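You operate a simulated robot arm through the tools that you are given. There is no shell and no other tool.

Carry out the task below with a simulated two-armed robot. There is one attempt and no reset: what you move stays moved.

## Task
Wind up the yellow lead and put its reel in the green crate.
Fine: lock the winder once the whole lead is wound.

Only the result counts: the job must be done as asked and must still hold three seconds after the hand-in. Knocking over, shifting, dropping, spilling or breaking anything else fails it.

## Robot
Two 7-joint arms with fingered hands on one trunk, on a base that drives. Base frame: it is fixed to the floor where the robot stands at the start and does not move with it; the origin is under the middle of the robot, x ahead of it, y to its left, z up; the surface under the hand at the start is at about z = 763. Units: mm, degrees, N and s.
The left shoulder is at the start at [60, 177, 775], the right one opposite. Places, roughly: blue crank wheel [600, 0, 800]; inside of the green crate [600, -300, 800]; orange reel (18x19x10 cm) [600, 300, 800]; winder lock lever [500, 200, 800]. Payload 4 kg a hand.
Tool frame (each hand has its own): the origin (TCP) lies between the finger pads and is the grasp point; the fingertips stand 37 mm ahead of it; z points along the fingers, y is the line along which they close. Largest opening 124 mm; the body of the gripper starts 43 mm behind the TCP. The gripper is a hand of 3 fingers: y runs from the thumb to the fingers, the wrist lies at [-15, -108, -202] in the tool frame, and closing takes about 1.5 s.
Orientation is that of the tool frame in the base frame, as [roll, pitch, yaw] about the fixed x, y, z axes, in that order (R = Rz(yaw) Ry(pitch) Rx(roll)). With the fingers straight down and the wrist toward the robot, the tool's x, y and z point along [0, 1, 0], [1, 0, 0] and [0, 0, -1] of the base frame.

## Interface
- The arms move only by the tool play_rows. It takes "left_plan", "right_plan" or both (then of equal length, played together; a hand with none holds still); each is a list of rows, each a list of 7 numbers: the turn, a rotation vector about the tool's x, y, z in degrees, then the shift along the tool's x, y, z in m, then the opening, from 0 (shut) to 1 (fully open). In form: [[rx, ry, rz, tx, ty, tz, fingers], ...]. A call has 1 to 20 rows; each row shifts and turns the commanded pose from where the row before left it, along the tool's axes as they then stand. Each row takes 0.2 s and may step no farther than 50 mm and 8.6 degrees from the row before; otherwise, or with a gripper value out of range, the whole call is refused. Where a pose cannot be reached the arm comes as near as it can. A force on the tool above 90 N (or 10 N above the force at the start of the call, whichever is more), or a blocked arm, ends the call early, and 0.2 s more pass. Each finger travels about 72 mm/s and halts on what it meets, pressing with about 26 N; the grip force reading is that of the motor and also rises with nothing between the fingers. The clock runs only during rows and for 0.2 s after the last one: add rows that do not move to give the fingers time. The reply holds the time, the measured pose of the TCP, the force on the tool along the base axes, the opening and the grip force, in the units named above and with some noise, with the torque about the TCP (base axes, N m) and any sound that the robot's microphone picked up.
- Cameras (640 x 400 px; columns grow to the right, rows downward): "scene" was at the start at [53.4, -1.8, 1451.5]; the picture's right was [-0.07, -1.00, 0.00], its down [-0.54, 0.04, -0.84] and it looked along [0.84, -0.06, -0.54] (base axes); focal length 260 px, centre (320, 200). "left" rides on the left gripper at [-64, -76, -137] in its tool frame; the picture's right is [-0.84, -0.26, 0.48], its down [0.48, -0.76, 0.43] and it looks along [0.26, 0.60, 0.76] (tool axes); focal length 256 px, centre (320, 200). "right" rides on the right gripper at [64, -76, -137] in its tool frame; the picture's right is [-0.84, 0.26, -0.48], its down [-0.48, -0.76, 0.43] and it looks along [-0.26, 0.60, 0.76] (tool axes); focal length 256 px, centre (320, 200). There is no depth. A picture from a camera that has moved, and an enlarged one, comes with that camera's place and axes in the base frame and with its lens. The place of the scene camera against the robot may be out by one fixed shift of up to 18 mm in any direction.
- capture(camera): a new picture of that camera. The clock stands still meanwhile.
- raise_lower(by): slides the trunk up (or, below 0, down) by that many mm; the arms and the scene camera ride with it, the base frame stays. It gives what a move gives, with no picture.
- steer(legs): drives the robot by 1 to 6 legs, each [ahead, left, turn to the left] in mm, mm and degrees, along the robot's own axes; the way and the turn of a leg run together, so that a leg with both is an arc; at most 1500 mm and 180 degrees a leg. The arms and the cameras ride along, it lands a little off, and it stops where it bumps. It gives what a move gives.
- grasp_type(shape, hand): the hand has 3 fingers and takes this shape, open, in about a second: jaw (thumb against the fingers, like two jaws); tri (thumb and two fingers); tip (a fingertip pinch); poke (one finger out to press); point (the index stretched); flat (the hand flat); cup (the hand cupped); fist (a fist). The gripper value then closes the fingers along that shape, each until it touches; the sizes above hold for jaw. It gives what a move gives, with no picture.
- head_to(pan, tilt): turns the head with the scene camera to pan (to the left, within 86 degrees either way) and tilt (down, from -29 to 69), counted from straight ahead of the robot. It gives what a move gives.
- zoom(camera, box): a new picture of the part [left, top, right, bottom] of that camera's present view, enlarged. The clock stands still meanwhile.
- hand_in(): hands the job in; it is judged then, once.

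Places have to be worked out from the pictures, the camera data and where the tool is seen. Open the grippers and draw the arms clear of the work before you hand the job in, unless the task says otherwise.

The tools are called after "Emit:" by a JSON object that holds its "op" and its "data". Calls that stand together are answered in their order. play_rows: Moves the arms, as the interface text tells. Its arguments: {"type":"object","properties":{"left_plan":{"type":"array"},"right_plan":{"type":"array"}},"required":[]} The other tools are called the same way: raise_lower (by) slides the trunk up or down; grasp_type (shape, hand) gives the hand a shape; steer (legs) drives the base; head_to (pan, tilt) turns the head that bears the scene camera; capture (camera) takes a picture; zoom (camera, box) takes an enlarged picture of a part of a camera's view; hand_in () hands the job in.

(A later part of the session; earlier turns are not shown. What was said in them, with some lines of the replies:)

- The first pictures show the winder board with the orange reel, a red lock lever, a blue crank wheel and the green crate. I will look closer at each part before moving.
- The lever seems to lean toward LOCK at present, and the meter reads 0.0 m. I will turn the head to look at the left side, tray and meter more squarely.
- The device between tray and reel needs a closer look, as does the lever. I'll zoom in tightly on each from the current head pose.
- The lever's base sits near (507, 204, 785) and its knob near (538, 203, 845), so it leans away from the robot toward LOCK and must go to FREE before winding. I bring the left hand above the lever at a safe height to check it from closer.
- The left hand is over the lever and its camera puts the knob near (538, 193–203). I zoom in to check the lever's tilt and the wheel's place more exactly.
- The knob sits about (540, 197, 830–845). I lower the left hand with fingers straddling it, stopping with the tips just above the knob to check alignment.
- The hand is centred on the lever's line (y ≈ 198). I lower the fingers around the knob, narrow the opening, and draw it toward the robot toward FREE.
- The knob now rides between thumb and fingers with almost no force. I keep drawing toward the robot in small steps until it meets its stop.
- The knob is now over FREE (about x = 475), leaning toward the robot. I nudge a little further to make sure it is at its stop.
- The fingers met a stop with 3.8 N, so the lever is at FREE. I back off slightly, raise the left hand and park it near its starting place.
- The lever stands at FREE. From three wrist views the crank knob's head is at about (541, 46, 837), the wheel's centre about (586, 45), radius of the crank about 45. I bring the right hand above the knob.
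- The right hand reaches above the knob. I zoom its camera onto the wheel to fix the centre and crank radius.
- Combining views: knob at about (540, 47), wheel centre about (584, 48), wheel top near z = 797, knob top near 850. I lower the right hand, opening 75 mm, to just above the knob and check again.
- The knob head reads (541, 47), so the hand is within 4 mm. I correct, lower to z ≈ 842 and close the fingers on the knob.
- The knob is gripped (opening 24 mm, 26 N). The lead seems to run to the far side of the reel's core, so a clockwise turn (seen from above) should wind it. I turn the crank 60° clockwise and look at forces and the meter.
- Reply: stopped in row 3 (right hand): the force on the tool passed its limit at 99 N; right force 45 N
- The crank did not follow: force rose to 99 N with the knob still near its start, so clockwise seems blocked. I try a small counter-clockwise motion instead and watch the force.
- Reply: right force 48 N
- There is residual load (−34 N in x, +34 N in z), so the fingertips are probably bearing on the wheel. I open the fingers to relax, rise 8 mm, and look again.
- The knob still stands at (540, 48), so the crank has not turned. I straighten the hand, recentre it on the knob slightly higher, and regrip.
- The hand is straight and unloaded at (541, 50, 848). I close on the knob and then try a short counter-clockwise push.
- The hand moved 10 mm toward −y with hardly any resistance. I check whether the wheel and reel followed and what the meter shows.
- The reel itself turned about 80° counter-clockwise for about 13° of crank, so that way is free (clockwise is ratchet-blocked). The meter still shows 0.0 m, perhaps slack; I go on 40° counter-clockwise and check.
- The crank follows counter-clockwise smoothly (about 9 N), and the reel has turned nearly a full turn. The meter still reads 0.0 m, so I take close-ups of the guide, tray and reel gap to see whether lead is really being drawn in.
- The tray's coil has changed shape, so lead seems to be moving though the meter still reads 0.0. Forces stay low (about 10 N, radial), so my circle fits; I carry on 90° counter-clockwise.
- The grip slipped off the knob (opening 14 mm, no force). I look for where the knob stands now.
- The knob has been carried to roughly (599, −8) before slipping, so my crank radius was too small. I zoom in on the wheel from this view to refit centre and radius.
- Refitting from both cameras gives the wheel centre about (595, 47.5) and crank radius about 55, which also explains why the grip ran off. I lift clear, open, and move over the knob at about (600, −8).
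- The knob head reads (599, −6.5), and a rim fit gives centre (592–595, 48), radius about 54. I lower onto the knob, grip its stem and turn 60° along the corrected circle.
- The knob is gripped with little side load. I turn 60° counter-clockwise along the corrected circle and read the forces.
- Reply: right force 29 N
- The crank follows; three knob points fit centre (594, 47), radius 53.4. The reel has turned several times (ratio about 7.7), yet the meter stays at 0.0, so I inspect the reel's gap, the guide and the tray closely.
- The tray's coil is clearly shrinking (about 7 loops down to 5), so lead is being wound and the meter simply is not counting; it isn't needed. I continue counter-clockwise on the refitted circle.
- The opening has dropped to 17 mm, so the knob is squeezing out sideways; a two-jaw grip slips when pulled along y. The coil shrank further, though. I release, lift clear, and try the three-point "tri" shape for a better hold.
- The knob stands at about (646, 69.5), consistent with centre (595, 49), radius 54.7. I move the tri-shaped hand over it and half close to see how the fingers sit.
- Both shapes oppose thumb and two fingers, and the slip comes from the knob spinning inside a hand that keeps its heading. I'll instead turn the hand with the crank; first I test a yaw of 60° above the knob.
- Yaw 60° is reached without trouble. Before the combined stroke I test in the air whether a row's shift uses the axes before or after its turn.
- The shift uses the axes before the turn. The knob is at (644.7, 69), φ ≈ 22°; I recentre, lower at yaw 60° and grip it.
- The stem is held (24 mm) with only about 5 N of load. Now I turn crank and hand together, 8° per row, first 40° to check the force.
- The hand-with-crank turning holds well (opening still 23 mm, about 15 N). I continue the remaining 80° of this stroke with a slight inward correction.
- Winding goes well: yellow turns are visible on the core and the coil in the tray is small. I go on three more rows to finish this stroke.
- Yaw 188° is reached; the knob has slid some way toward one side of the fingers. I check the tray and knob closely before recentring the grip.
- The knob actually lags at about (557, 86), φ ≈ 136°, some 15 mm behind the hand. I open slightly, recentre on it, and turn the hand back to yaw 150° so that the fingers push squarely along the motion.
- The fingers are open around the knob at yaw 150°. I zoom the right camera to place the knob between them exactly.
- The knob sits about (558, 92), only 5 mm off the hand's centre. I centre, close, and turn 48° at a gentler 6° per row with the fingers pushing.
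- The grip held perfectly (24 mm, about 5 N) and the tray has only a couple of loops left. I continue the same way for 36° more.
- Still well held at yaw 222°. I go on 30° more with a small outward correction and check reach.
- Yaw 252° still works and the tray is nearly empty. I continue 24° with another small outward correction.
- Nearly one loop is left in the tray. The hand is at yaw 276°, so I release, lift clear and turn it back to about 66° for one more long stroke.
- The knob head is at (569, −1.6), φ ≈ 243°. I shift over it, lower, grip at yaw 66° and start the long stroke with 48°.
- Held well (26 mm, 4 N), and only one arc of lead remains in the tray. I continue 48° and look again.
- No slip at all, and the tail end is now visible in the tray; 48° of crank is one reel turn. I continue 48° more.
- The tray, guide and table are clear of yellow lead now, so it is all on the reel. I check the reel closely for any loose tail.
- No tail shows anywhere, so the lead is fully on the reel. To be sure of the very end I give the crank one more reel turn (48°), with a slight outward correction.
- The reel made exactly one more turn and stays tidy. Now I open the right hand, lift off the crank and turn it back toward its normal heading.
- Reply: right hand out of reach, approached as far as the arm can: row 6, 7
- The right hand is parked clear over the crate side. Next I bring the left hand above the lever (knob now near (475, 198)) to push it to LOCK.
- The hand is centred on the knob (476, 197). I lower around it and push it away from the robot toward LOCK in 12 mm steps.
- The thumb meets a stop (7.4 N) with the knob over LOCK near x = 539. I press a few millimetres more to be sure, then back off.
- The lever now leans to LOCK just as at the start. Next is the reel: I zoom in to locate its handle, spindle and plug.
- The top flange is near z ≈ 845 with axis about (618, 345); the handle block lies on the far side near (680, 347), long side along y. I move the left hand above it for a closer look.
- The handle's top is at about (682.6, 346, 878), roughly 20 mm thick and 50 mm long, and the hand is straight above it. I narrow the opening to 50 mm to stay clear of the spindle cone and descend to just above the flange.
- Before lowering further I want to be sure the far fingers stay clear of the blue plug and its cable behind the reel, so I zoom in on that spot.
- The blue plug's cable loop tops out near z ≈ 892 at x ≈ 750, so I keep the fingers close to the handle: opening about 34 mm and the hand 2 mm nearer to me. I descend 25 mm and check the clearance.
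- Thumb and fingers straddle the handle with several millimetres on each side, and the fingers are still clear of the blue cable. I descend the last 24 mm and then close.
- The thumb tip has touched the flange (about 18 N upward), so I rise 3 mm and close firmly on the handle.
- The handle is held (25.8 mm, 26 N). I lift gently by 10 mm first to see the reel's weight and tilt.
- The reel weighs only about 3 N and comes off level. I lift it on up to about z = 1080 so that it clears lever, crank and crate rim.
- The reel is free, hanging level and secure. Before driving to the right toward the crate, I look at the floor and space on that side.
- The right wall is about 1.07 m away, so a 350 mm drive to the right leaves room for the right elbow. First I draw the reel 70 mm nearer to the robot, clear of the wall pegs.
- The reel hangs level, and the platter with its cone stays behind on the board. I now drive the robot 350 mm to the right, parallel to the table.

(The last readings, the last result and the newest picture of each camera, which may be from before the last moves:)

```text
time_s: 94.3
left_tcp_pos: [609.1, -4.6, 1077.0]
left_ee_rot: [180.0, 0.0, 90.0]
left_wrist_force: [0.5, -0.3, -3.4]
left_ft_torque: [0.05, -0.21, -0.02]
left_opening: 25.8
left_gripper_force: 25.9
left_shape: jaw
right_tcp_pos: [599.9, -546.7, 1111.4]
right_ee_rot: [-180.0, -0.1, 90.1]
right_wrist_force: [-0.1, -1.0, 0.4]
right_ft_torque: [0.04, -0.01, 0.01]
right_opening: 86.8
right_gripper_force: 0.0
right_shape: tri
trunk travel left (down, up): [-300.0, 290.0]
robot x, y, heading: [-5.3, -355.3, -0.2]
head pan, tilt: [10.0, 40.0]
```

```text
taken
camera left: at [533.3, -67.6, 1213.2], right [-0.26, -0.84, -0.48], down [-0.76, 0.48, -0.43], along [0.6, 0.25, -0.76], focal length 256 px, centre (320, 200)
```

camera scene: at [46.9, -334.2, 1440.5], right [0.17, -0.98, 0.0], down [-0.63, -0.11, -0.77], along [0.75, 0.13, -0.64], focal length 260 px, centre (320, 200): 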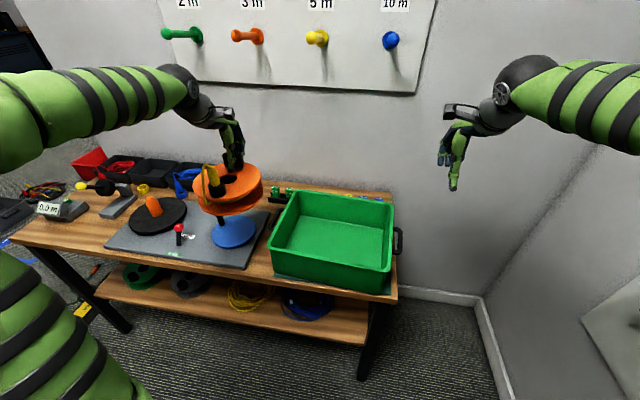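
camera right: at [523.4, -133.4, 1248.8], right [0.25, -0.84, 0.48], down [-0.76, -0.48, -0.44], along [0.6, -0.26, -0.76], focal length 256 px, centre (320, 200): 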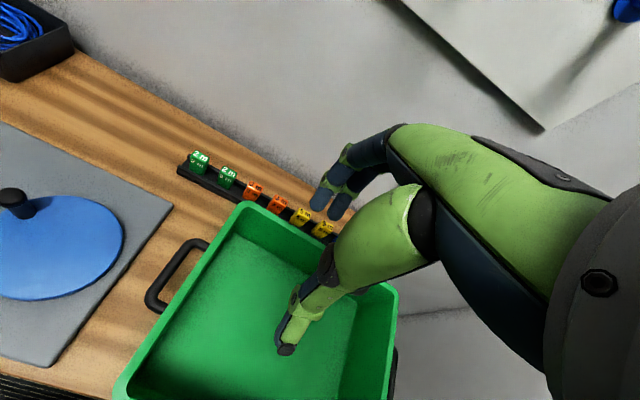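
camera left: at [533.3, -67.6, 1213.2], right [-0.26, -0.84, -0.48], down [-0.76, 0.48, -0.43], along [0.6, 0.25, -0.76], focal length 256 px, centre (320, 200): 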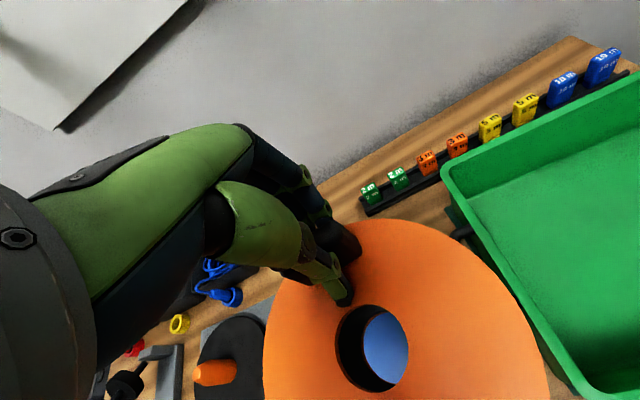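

I'm in place with the reel at about (545, −5). I zoom on the crate to fix its rim and floor before moving the reel over it.

Emit:
{"op": "zoom", "data": {"camera": "scene", "box": [250, 175, 420, 300]}}

Emit:
{"op": "capture", "data": {"camera": "right"}}

```text
3.20 times, centred on (335, 238) of scene
camera zoom: at [46.9, -334.2, 1440.5], right [0.17, -0.98, 0.0], down [-0.63, -0.11, -0.77], along [0.75, 0.13, -0.64], focal length 833 px, centre (272, 80)
```

zoom: 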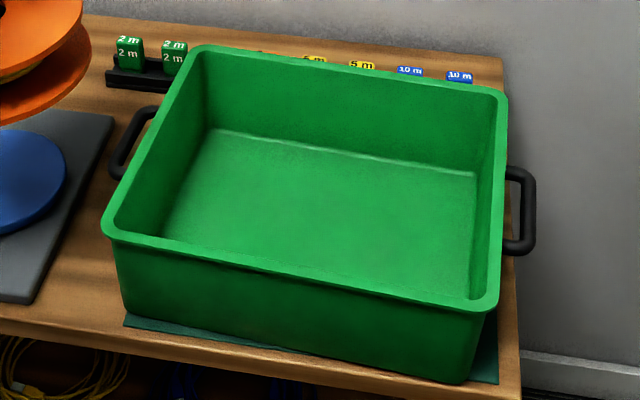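

```text
taken
camera right: at [523.2, -483.5, 1248.7], right [0.26, -0.84, 0.48], down [-0.76, -0.48, -0.44], along [0.6, -0.25, -0.76], focal length 256 px, centre (320, 200)
```

right: 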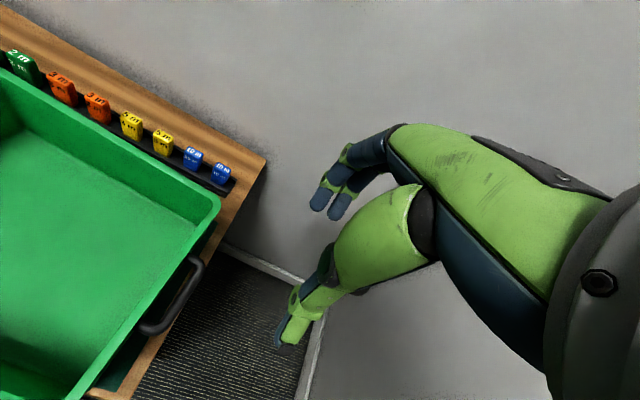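

The crate's interior spans roughly x 478–720 and y −150 to −445. I carry the reel over it at this height (bottom about z = 985, rim about 888).

Emit:
{"op": "play_rows", "data": {"left_plan": [[0, 0, 0, -0.015, 0, 0, 0], [0, 0, 0, -0.025, -0.001, 0, 0], [0, 0, 0, -0.033, -0.001, 0, 0], [0, 0, 0, -0.033, -0.001, 0, 0], [0, 0, 0, -0.033, -0.001, 0, 0], [0, 0, 0, -0.033, -0.001, 0, 0], [0, 0, 0, -0.033, -0.001, 0, 0], [0, 0, 0, -0.033, -0.001, 0, 0], [0, 0, 0, -0.033, -0.001, 0, 0], [0, 0, 0, -0.033, 0, 0, 0], [0, 0, 0, -0.025, 0, 0, 0], [0, 0, 0, -0.013, 0, 0, 0], [0, 0, 0, 0, 0, 0, 0]]}}

Emit:
{"op": "capture", "data": {"camera": "scene"}}

```text
time_s: 97.1
left_tcp_pos: [601.4, -346.0, 1076.1]
left_ee_rot: [-180.0, 0.0, 90.1]
left_wrist_force: [0.8, 0.2, -4.0]
left_ft_torque: [0.04, -0.21, 0.0]
left_opening: 25.4
left_gripper_force: 25.9
left_shape: jaw
right_tcp_pos: [598.2, -545.8, 1111.2]
right_ee_rot: [179.9, -0.1, 90.1]
right_wrist_force: [-0.5, 0.8, 0.0]
right_ft_torque: [0.01, -0.01, 0.02]
right_opening: 86.9
right_gripper_force: 0.0
right_shape: tri
trunk travel left (down, up): [-300.0, 290.0]
robot x, y, heading: [-0.8, -353.2, -0.2]
head pan, tilt: [10.0, 40.0]
```

```text
taken
camera scene: at [46.9, -333.8, 1440.5], right [0.17, -0.98, 0.0], down [-0.63, -0.11, -0.77], along [0.75, 0.13, -0.64], focal length 260 px, centre (320, 200)
```

scene: 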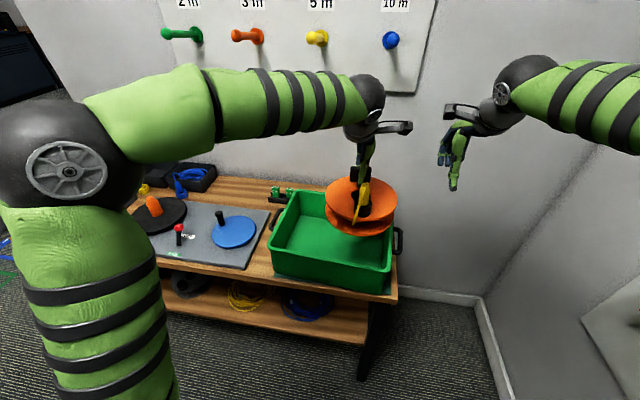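

The reel is above the crate. I now turn the hand 90° so that the handle points to the right and the fingers have room inside the crate.

Emit:
{"op": "play_rows", "data": {"left_plan": [[0, 0, 6, 0, 0, 0, 0], [0, 0, 8.2, 0, 0, 0, 0], [0, 0, 8.2, 0, 0, 0, 0], [0, 0, 8.2, 0, 0, 0, 0], [0, 0, 8.2, 0, 0, 0, 0], [0, 0, 8.2, 0, 0, 0, 0], [0, 0, 8.2, 0, 0, 0, 0], [0, 0, 8.2, 0, 0, 0, 0], [0, 0, 8.2, 0, 0, 0, 0], [0, 0, 8.2, 0, 0, 0, 0], [0, 0, 8.2, 0, 0, 0, 0], [0, 0, 2, 0, 0, 0, 0], [0, 0, 0, 0, 0, 0, 0]]}}

Emit:
{"op": "capture", "data": {"camera": "scene"}}

Emit:
{"op": "capture", "data": {"camera": "left"}}

Emit:
{"op": "capture", "data": {"camera": "right"}}

```text
time_s: 99.9
left_tcp_pos: [602.1, -345.5, 1076.3]
left_ee_rot: [179.9, 0.0, -0.1]
left_wrist_force: [0.6, 0.2, -2.4]
left_ft_torque: [-0.19, -0.04, -0.05]
left_opening: 25.1
left_gripper_force: 25.7
left_shape: jaw
right_tcp_pos: [599.4, -546.3, 1112.2]
right_ee_rot: [-179.9, -0.2, 90.1]
right_wrist_force: [0.3, -0.3, 0.2]
right_ft_torque: [0.02, 0.0, 0.01]
right_opening: 86.7
right_gripper_force: 0.1
right_shape: tri
trunk travel left (down, up): [-300.0, 290.0]
robot x, y, heading: [-5.3, -355.6, 0.1]
head pan, tilt: [10.0, 40.0]
```

```text
taken
camera scene: at [46.9, -333.8, 1440.5], right [0.17, -0.98, 0.0], down [-0.63, -0.11, -0.77], along [0.75, 0.13, -0.64], focal length 260 px, centre (320, 200)
```

scene: 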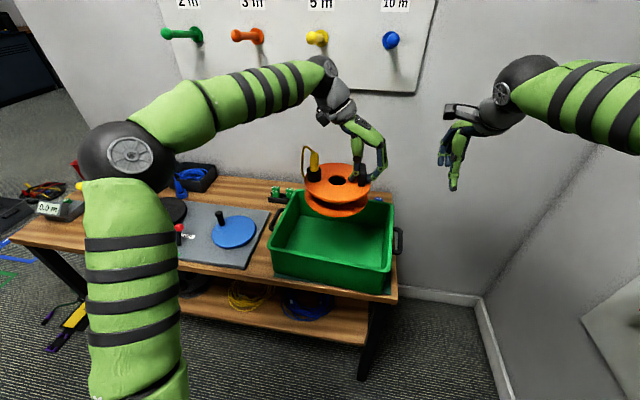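

```text
taken
camera left: at [537.6, -269.4, 1213.1], right [-0.84, 0.26, -0.48], down [0.48, 0.76, -0.44], along [0.25, -0.6, -0.76], focal length 256 px, centre (320, 200)
```

left: 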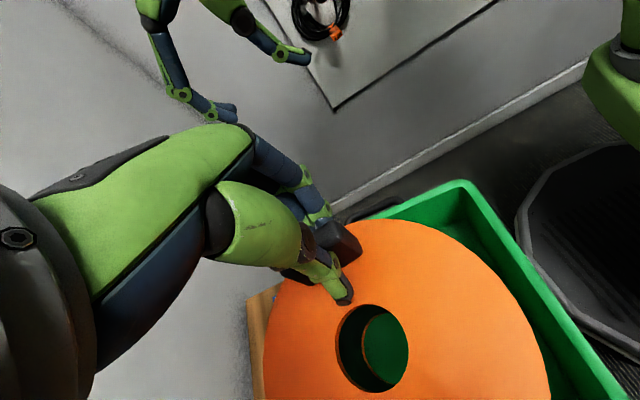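

```text
taken
camera right: at [523.2, -483.2, 1248.8], right [0.26, -0.84, 0.48], down [-0.76, -0.48, -0.44], along [0.6, -0.25, -0.76], focal length 256 px, centre (320, 200)
```

right: 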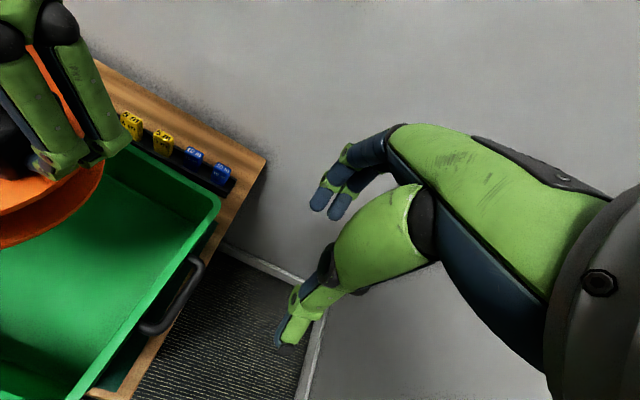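

The reel's centre is at about (597, −287), well inside the crate's outline. I lower it most of the way and check.

Emit:
{"op": "play_rows", "data": {"left_plan": [[0, 0, 0, 0, 0, 0.01, 0], [0, 0, 0, 0, 0, 0.02, 0], [0, 0, 0, 0, 0, 0.02, 0], [0, 0, 0, 0, 0, 0.02, 0], [0, 0, 0, 0, 0, 0.02, 0], [0, 0, 0, 0, 0, 0.02, 0], [0, 0, 0, 0, 0, 0.02, 0], [0, 0, 0, 0, 0, 0.02, 0], [0, 0, 0, 0, 0, 0.02, 0], [0, 0, 0, 0, 0, 0, 0]]}}

Emit:
{"op": "zoom", "data": {"camera": "scene", "box": [250, 125, 420, 300]}}

Emit:
{"op": "capture", "data": {"camera": "left"}}

Emit:
{"op": "capture", "data": {"camera": "right"}}

```text
time_s: 102.1
left_tcp_pos: [601.1, -346.5, 906.7]
left_ee_rot: [-180.0, 0.0, -0.1]
left_wrist_force: [-0.3, -0.2, -3.0]
left_ft_torque: [-0.19, -0.02, 0.02]
left_opening: 25.2
left_gripper_force: 26.1
left_shape: jaw
right_tcp_pos: [599.8, -546.5, 1111.9]
right_ee_rot: [179.9, 0.0, 90.2]
right_wrist_force: [0.5, 0.2, -0.6]
right_ft_torque: [0.0, 0.01, -0.01]
right_opening: 86.7
right_gripper_force: 0.1
right_shape: tri
trunk travel left (down, up): [-300.0, 290.0]
robot x, y, heading: [-3.6, -351.5, -0.1]
head pan, tilt: [10.0, 40.0]
```

```text
2.29 times, centred on (335, 212) of scene
camera zoom: at [47.0, -333.8, 1440.5], right [0.17, -0.98, 0.0], down [-0.63, -0.11, -0.77], along [0.75, 0.13, -0.64], focal length 595 px, centre (286, 171)
```

zoom: 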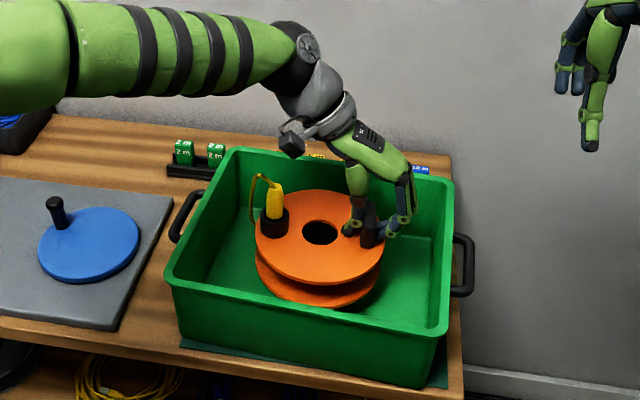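

```text
taken
camera left: at [537.5, -269.9, 1043.0], right [-0.84, 0.26, -0.48], down [0.48, 0.76, -0.43], along [0.25, -0.6, -0.76], focal length 256 px, centre (320, 200)
```

left: 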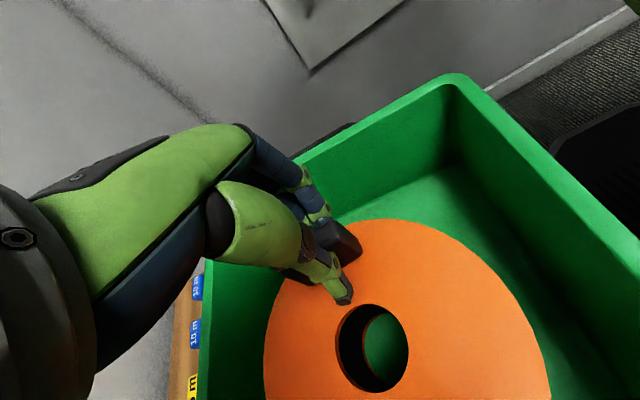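

```text
taken
camera right: at [523.3, -483.2, 1248.7], right [0.26, -0.84, 0.48], down [-0.76, -0.48, -0.44], along [0.6, -0.25, -0.76], focal length 256 px, centre (320, 200)
```

right: 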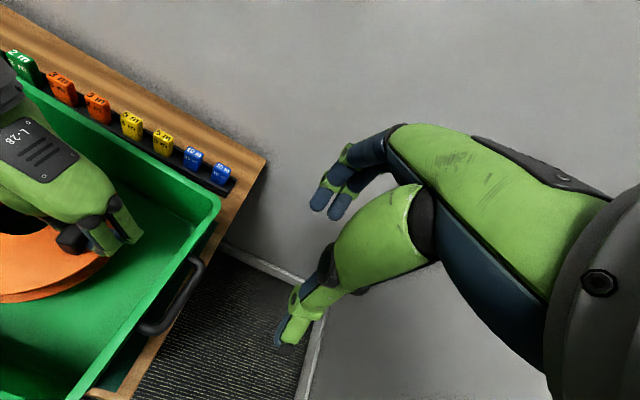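

The reel sits well within the crate walls with its bottom still above the floor. I lower further in small steps until the floor takes the weight.

Emit:
{"op": "play_rows", "data": {"left_plan": [[0, 0, 0, 0, 0, 0.006, 0], [0, 0, 0, 0, 0, 0.006, 0], [0, 0, 0, 0, 0, 0.006, 0], [0, 0, 0, 0, 0, 0.006, 0], [0, 0, 0, 0, 0, 0.004, 0], [0, 0, 0, 0, 0, 0, 0]]}}

Emit:
{"op": "play_rows", "data": {"left_plan": [[0, 0, 0, 0, 0, 0.003, 0], [0, 0, 0, 0, 0, 0.003, 0], [0, 0, 0, 0, 0, 0, 0]]}}

Emit:
{"op": "zoom", "data": {"camera": "scene", "box": [280, 165, 400, 265]}}

```text
time_s: 103.5
left_tcp_pos: [601.6, -345.2, 881.4]
left_ee_rot: [179.9, 0.0, -0.1]
left_wrist_force: [-0.8, 0.5, -2.8]
left_ft_torque: [-0.22, -0.02, 0.01]
left_opening: 24.9
left_gripper_force: 25.9
left_shape: jaw
right_tcp_pos: [598.4, -547.2, 1113.1]
right_ee_rot: [180.0, -0.1, 90.1]
right_wrist_force: [-0.1, 0.8, 0.8]
right_ft_torque: [0.0, 0.02, 0.01]
right_opening: 86.9
right_gripper_force: 0.0
right_shape: tri
trunk travel left (down, up): [-300.0, 290.0]
robot x, y, heading: [-3.7, -357.5, -0.2]
head pan, tilt: [10.0, 40.0]
```

```text
time_s: 104.3
left_tcp_pos: [602.0, -344.8, 873.9]
left_ee_rot: [179.9, 0.0, -0.1]
left_wrist_force: [0.4, 0.3, -2.9]
left_ft_torque: [-0.19, -0.01, 0.01]
left_opening: 25.2
left_gripper_force: 26.1
left_shape: jaw
right_tcp_pos: [599.3, -546.3, 1112.0]
right_ee_rot: [179.9, -0.2, 90.0]
right_wrist_force: [-0.3, -0.1, 0.4]
right_ft_torque: [0.01, 0.02, 0.04]
right_opening: 86.9
right_gripper_force: 0.0
right_shape: tri
trunk travel left (down, up): [-300.0, 290.0]
robot x, y, heading: [0.5, -353.2, -0.2]
head pan, tilt: [10.0, 40.0]
```

```text
4.00 times, centred on (340, 215) of scene
camera zoom: at [47.0, -333.8, 1440.5], right [0.17, -0.98, 0.0], down [-0.63, -0.11, -0.77], along [0.75, 0.13, -0.64], focal length 1041 px, centre (240, 140)
```

zoom: 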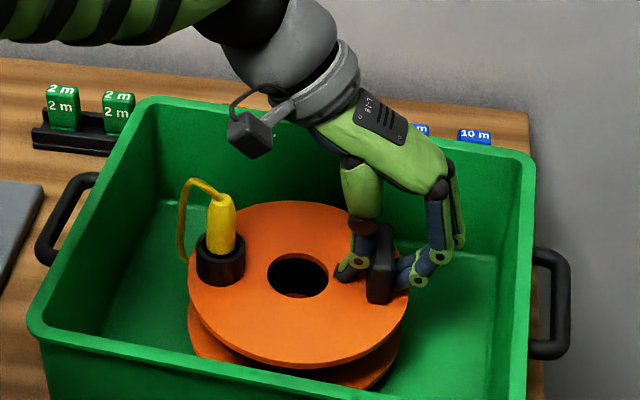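

Still hanging free at z = 874 (about −3 N). I keep lowering in 2.5 mm steps.

Emit:
{"op": "play_rows", "data": {"left_plan": [[0, 0, 0, 0, 0, 0.0025, 0], [0, 0, 0, 0, 0, 0.0025, 0], [0, 0, 0, 0, 0, 0.0025, 0], [0, 0, 0, 0, 0, 0, 0]]}}

Emit:
{"op": "play_rows", "data": {"left_plan": [[0, 0, 0, 0, 0, 0.0025, 0], [0, 0, 0, 0, 0, 0.0025, 0], [0, 0, 0, 0, 0, 0, 0]]}}

```text
time_s: 105.3
left_tcp_pos: [601.4, -346.1, 864.6]
left_ee_rot: [179.9, -0.1, 0.0]
left_wrist_force: [0.0, 0.7, -2.8]
left_ft_torque: [-0.21, -0.01, -0.03]
left_opening: 24.9
left_gripper_force: 26.0
left_shape: jaw
right_tcp_pos: [599.1, -546.7, 1111.7]
right_ee_rot: [-179.9, 0.0, 90.1]
right_wrist_force: [-0.1, -0.7, -0.1]
right_ft_torque: [-0.03, 0.01, 0.03]
right_opening: 86.8
right_gripper_force: 0.0
right_shape: tri
trunk travel left (down, up): [-300.0, 290.0]
robot x, y, heading: [-2.6, -352.3, -0.1]
head pan, tilt: [10.0, 40.0]
```

```text
time_s: 106.1
left_tcp_pos: [599.8, -345.7, 860.7]
left_ee_rot: [179.9, 0.0, -0.1]
left_wrist_force: [-1.5, -0.1, -2.1]
left_ft_torque: [-0.22, -0.03, 0.0]
left_opening: 24.9
left_gripper_force: 26.1
left_shape: jaw
right_tcp_pos: [600.2, -546.5, 1112.4]
right_ee_rot: [180.0, 0.0, 90.0]
right_wrist_force: [0.1, -0.1, -0.2]
right_ft_torque: [-0.03, -0.01, -0.01]
right_opening: 86.4
right_gripper_force: 0.1
right_shape: tri
trunk travel left (down, up): [-300.0, 290.0]
robot x, y, heading: [0.2, -349.5, -0.2]
head pan, tilt: [10.0, 40.0]
```

Not yet on the floor (torque unchanged). I continue down a few millimetres at a time.

Emit:
{"op": "play_rows", "data": {"left_plan": [[0, 0, 0, 0, 0, 0.0025, 0], [0, 0, 0, 0, 0, 0.0025, 0], [0, 0, 0, 0, 0, 0, 0]]}}

Emit:
{"op": "zoom", "data": {"camera": "scene", "box": [280, 165, 400, 265]}}

```text
time_s: 106.9
left_tcp_pos: [600.2, -344.9, 858.5]
left_ee_rot: [179.9, -0.3, 0.0]
left_wrist_force: [-1.0, 2.9, 16.9]
left_ft_torque: [-0.38, -0.12, -0.05]
left_opening: 25.4
left_gripper_force: 25.8
left_shape: jaw
right_tcp_pos: [598.6, -545.9, 1113.3]
right_ee_rot: [179.9, -0.1, 90.0]
right_wrist_force: [0.8, -0.5, -0.2]
right_ft_torque: [0.02, -0.01, 0.01]
right_opening: 86.8
right_gripper_force: 0.0
right_shape: tri
trunk travel left (down, up): [-300.0, 290.0]
robot x, y, heading: [-2.4, -353.0, -0.0]
head pan, tilt: [10.0, 40.0]
```

```text
4.00 times, centred on (340, 215) of scene
camera zoom: at [45.5, -333.4, 1440.8], right [0.17, -0.98, 0.0], down [-0.63, -0.11, -0.77], along [0.76, 0.13, -0.64], focal length 1041 px, centre (240, 140)
```

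zoom: 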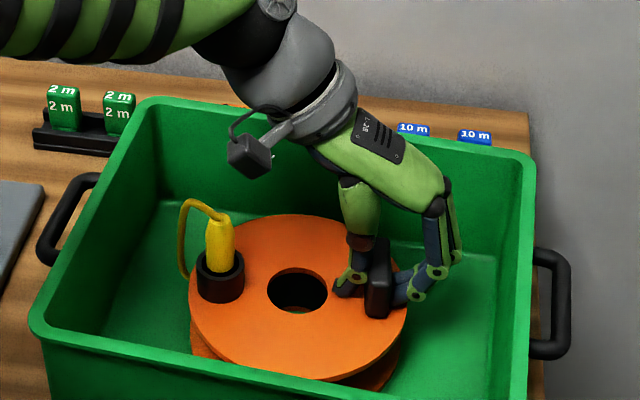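

The floor now carries the reel (17 N upward). I relieve 1.5 mm, open the fingers moderately, and check that nothing sticks before lifting.

Emit:
{"op": "play_rows", "data": {"left_plan": [[0, 0, 0, 0, 0, -0.0015, 0], [0, 0, 0, 0, 0, 0, 0.1], [0, 0, 0, 0, 0, 0, 0.25], [0, 0, 0, 0, 0, 0, 0.4], [0, 0, 0, 0, 0, 0, 0.42], [0, 0, 0, 0, 0, 0, 0.42]]}}

Emit:
{"op": "zoom", "data": {"camera": "scene", "box": [280, 165, 400, 265]}}

Emit:
{"op": "capture", "data": {"camera": "left"}}

```text
time_s: 108.3
left_tcp_pos: [601.4, -347.5, 857.7]
left_ee_rot: [-179.9, -0.1, -0.1]
left_wrist_force: [-2.2, -4.7, 21.1]
left_ft_torque: [0.12, -0.04, 0.0]
left_opening: 46.7
left_gripper_force: 0.0
left_shape: jaw
right_tcp_pos: [598.2, -547.6, 1112.0]
right_ee_rot: [179.9, -0.1, 90.0]
right_wrist_force: [-0.7, 0.3, 0.3]
right_ft_torque: [0.02, 0.03, -0.01]
right_opening: 86.7
right_gripper_force: 0.1
right_shape: tri
trunk travel left (down, up): [-300.0, 290.0]
robot x, y, heading: [-0.8, -353.1, -0.1]
head pan, tilt: [10.0, 40.0]
```

```text
4.00 times, centred on (340, 215) of scene
camera zoom: at [45.2, -334.4, 1440.6], right [0.17, -0.98, 0.0], down [-0.63, -0.11, -0.77], along [0.76, 0.13, -0.64], focal length 1041 px, centre (240, 140)
```

zoom: 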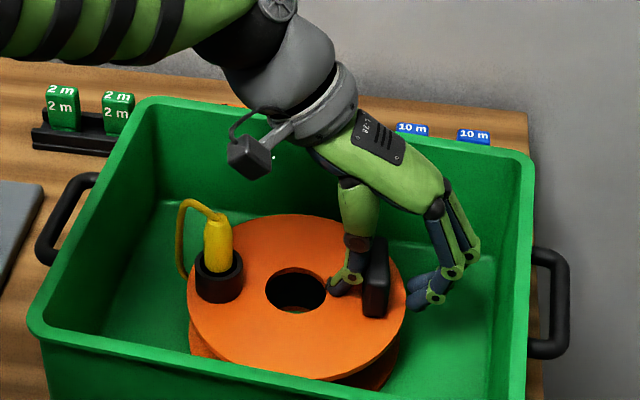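

```text
taken
camera left: at [536.1, -270.0, 993.7], right [-0.84, 0.26, -0.48], down [0.48, 0.76, -0.43], along [0.26, -0.6, -0.76], focal length 256 px, centre (320, 200)
```

left: 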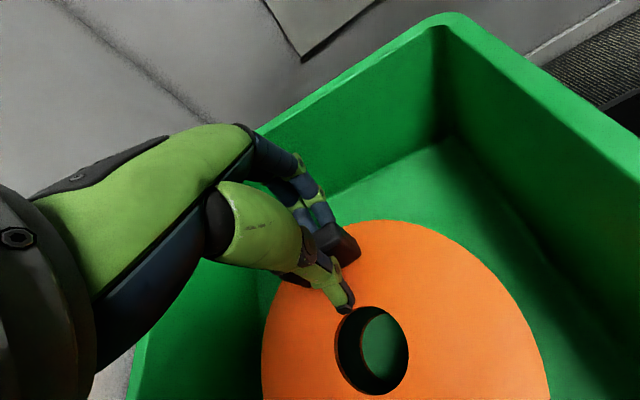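

The fingers are off the handle; the thumb tip is just pressing on the flange (21 N). I rise straight up slowly.

Emit:
{"op": "play_rows", "data": {"left_plan": [[0, 0, 0, 0, 0, -0.005, 0.42], [0, 0, 0, 0, 0, -0.005, 0.42], [0, 0, 0, 0, 0, -0.01, 0.42], [0, 0, 0, 0, 0, -0.015, 0.42], [0, 0, 0, 0, 0, -0.02, 0.42], [0, 0, 0, 0, 0, 0, 0.42]]}}

Emit:
{"op": "zoom", "data": {"camera": "scene", "box": [280, 165, 400, 265]}}

```text
time_s: 109.7
left_tcp_pos: [600.7, -344.5, 912.0]
left_ee_rot: [-180.0, 0.1, 0.0]
left_wrist_force: [0.5, 0.1, 1.2]
left_ft_torque: [-0.01, -0.03, 0.02]
left_opening: 51.7
left_gripper_force: 0.1
left_shape: jaw
right_tcp_pos: [599.9, -546.1, 1112.3]
right_ee_rot: [180.0, -0.1, 90.1]
right_wrist_force: [0.1, 0.3, 0.4]
right_ft_torque: [0.01, -0.01, 0.01]
right_opening: 86.9
right_gripper_force: 0.0
right_shape: tri
trunk travel left (down, up): [-300.0, 290.0]
robot x, y, heading: [-1.4, -353.0, 0.2]
head pan, tilt: [10.0, 40.0]
```

```text
4.00 times, centred on (340, 215) of scene
camera zoom: at [46.7, -333.9, 1440.5], right [0.17, -0.98, 0.0], down [-0.63, -0.11, -0.77], along [0.75, 0.13, -0.64], focal length 1041 px, centre (240, 140)
```

zoom: 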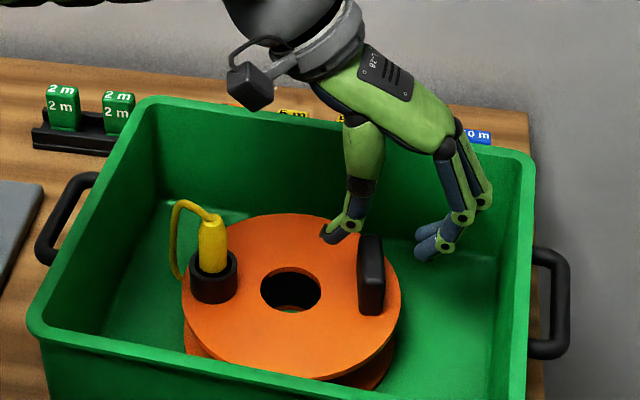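

The reel stays behind in the crate. I raise the left hand well clear, open it, and then look over everything once more.

Emit:
{"op": "play_rows", "data": {"left_plan": [[0, 0, 0, 0, 0, -0.03, 0.42], [0, 0, 0, 0, 0, -0.04, 0.6], [0, 0, 0, 0, 0, -0.04, 0.8], [0, 0, 0, 0, 0, -0.04, 1], [0, 0, 0, 0, 0, -0.04, 1], [0, 0, -8, 0, 0, -0.02, 1], [0, 0, -8, 0, 0, 0, 1], [0, 0, -8, 0, 0, 0, 1], [0, 0, -8, 0, 0, 0, 1], [0, 0, -8, 0, 0, 0, 1], [0, 0, -8, 0, 0, 0, 1], [0, 0, -8, 0, 0, 0, 1], [0, 0, -8, 0, 0, 0, 1], [0, 0, -8, 0, 0, 0, 1], [0, 0, -8, 0, 0, 0, 1], [0, 0, -8, 0, 0, 0, 1]]}}

Emit:
{"op": "capture", "data": {"camera": "scene"}}

```text
time_s: 113.1
left_tcp_pos: [601.1, -345.7, 1121.6]
left_ee_rot: [179.9, 0.0, 88.1]
left_wrist_force: [-0.7, 0.1, -0.6]
left_ft_torque: [-0.03, -0.01, 0.0]
left_opening: 123.7
left_gripper_force: 0.1
left_shape: jaw
right_tcp_pos: [599.4, -547.1, 1111.1]
right_ee_rot: [180.0, -0.1, 90.1]
right_wrist_force: [0.2, -0.1, -0.1]
right_ft_torque: [0.02, 0.0, -0.01]
right_opening: 86.5
right_gripper_force: 0.1
right_shape: tri
trunk travel left (down, up): [-300.0, 290.0]
robot x, y, heading: [0.0, -355.8, -0.0]
head pan, tilt: [10.0, 40.0]
```

```text
taken
camera scene: at [46.7, -334.0, 1440.5], right [0.17, -0.98, 0.0], down [-0.63, -0.11, -0.77], along [0.75, 0.13, -0.64], focal length 260 px, centre (320, 200)
```

scene: 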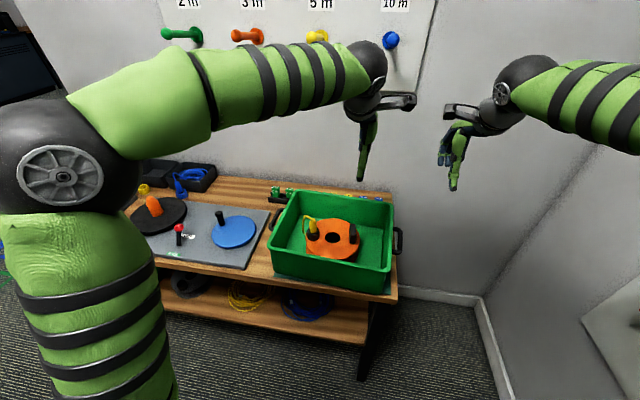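

The reel lies flat in the crate and the hands are clear. I move the left arm away to its own side and open the right hand, then inspect the lever and table.

Emit:
{"op": "play_rows", "data": {"left_plan": [[0, 0, -1.9, 0.03, 0, -0.01, 1], [0, 0, 0, 0.04, 0, -0.01, 1], [0, 0, 0, 0.04, 0, -0.01, 1], [0, 0, 0, 0.04, 0, -0.01, 1], [0, 0, 0, 0.04, 0, -0.01, 1], [0, 0, 0, 0.04, 0, -0.01, 1], [0, 0, 0, 0.04, 0, 0, 1], [0, 0, 0, 0.04, 0, 0, 1], [0, 0, 0, 0.03, 0, 0, 1]], "right_plan": [[0, 0, 0, 0, 0, 0, 1], [0, 0, 0, 0, 0, 0, 1], [0, 0, 0, 0, 0, 0, 1], [0, 0, 0, 0, 0, 0, 1], [0, 0, 0, 0, 0, 0, 1], [0, 0, 0, 0, 0, 0, 1], [0, 0, 0, 0, 0, 0, 1], [0, 0, 0, 0, 0, 0, 1], [0, 0, 0, 0, 0, 0, 1]]}}

Emit:
{"op": "head_to", "data": {"pan": 25, "tilt": 38}}

Emit:
{"op": "capture", "data": {"camera": "scene"}}

Emit:
{"op": "zoom", "data": {"camera": "scene", "box": [180, 150, 340, 270]}}

Emit:
{"op": "zoom", "data": {"camera": "scene", "box": [320, 150, 480, 270]}}

```text
time_s: 115.1
left_tcp_pos: [603.4, -8.4, 1183.1]
left_ee_rot: [180.0, 0.0, 89.8]
left_wrist_force: [-0.7, -0.3, -0.8]
left_ft_torque: [0.01, 0.0, 0.04]
left_opening: 123.6
left_gripper_force: 0.1
left_shape: jaw
right_tcp_pos: [600.0, -546.3, 1112.4]
right_ee_rot: [180.0, -0.1, 90.2]
right_wrist_force: [0.0, -0.2, -0.3]
right_ft_torque: [-0.03, -0.04, 0.02]
right_opening: 123.7
right_gripper_force: 0.0
right_shape: tri
trunk travel left (down, up): [-300.0, 290.0]
robot x, y, heading: [1.5, -354.2, -0.1]
head pan, tilt: [10.0, 40.0]
```

```text
time_s: 115.9
left_tcp_pos: [603.7, -7.9, 1182.2]
left_ee_rot: [-180.0, 0.0, 89.7]
left_wrist_force: [0.1, 0.9, 0.2]
left_ft_torque: [-0.01, -0.01, 0.0]
left_opening: 123.8
left_gripper_force: 0.1
left_shape: jaw
right_tcp_pos: [598.6, -547.0, 1111.8]
right_ee_rot: [179.9, -0.1, 90.2]
right_wrist_force: [-0.4, 0.7, -0.9]
right_ft_torque: [-0.01, 0.03, -0.01]
right_opening: 123.6
right_gripper_force: 0.0
right_shape: tri
trunk travel left (down, up): [-300.0, 290.0]
robot x, y, heading: [0.9, -354.0, -0.2]
head pan, tilt: [25.0, 38.0]
```

```text
taken
camera scene: at [41.2, -312.2, 1443.5], right [0.42, -0.91, 0.0], down [-0.56, -0.26, -0.79], along [0.71, 0.33, -0.62], focal length 260 px, centre (320, 200)
```

scene: 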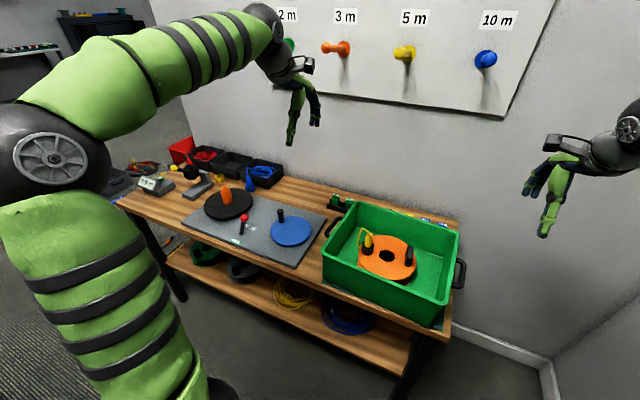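

```text
3.33 times, centred on (260, 210) of scene
camera zoom: at [41.2, -312.2, 1443.5], right [0.42, -0.91, 0.0], down [-0.56, -0.26, -0.79], along [0.71, 0.33, -0.62], focal length 868 px, centre (520, 167)
```

zoom: 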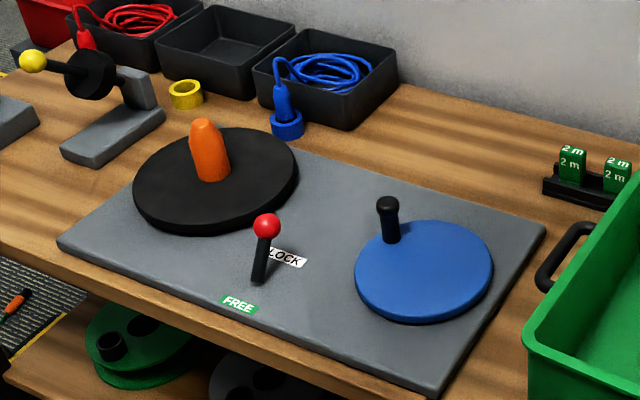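

```text
3.33 times, centred on (400, 210) of scene
camera zoom: at [41.2, -312.2, 1443.5], right [0.42, -0.91, 0.0], down [-0.56, -0.26, -0.79], along [0.71, 0.33, -0.62], focal length 868 px, centre (53, 167)
```

zoom: 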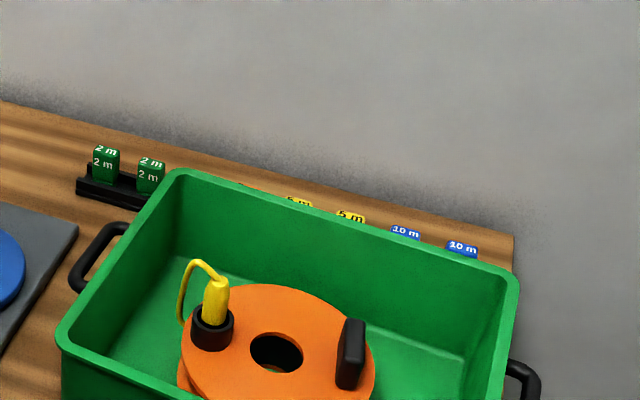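

The lever is at LOCK, the reel with its lead lies flat in the green crate, and everything else stands where it was. Both hands are open and clear, so I hand the job in.

Emit:
{"op": "hand_in", "data": {}}

```text
The job is handed in.
```

The yellow lead is fully wound, the winder is locked, and its reel is lying flat in the green crate. I've handed the job in, but the tool only confirmed receipt, so I don't know how it was judged.

- **Winding:** The lever started at LOCK, so I moved it to FREE first. I then turned the crank counter-clockwise until the yellow tray, the guide and the table were clear of lead, plus one extra reel turn to be sure of the end. The meter read 0.0 m on every reading, so I judged completion by eye.
- **Lock:** I pushed the lever back to LOCK until it hit its stop, before lifting the reel. The last picture shows it still there.
- **Hard push on the crank:** My first try was clockwise, and that way is blocked. The force reached 99 N and the arm stopped itself; the crank and board did not visibly move.
- **Blue plug:** My fingers passed close to its cable while gripping the reel handle, but it still stands in its holder.
- **End state:** Everything else I could see in the last picture looked where it started. Both hands were open and raised clear of the work. The robot itself is about 350 mm right of where it began.
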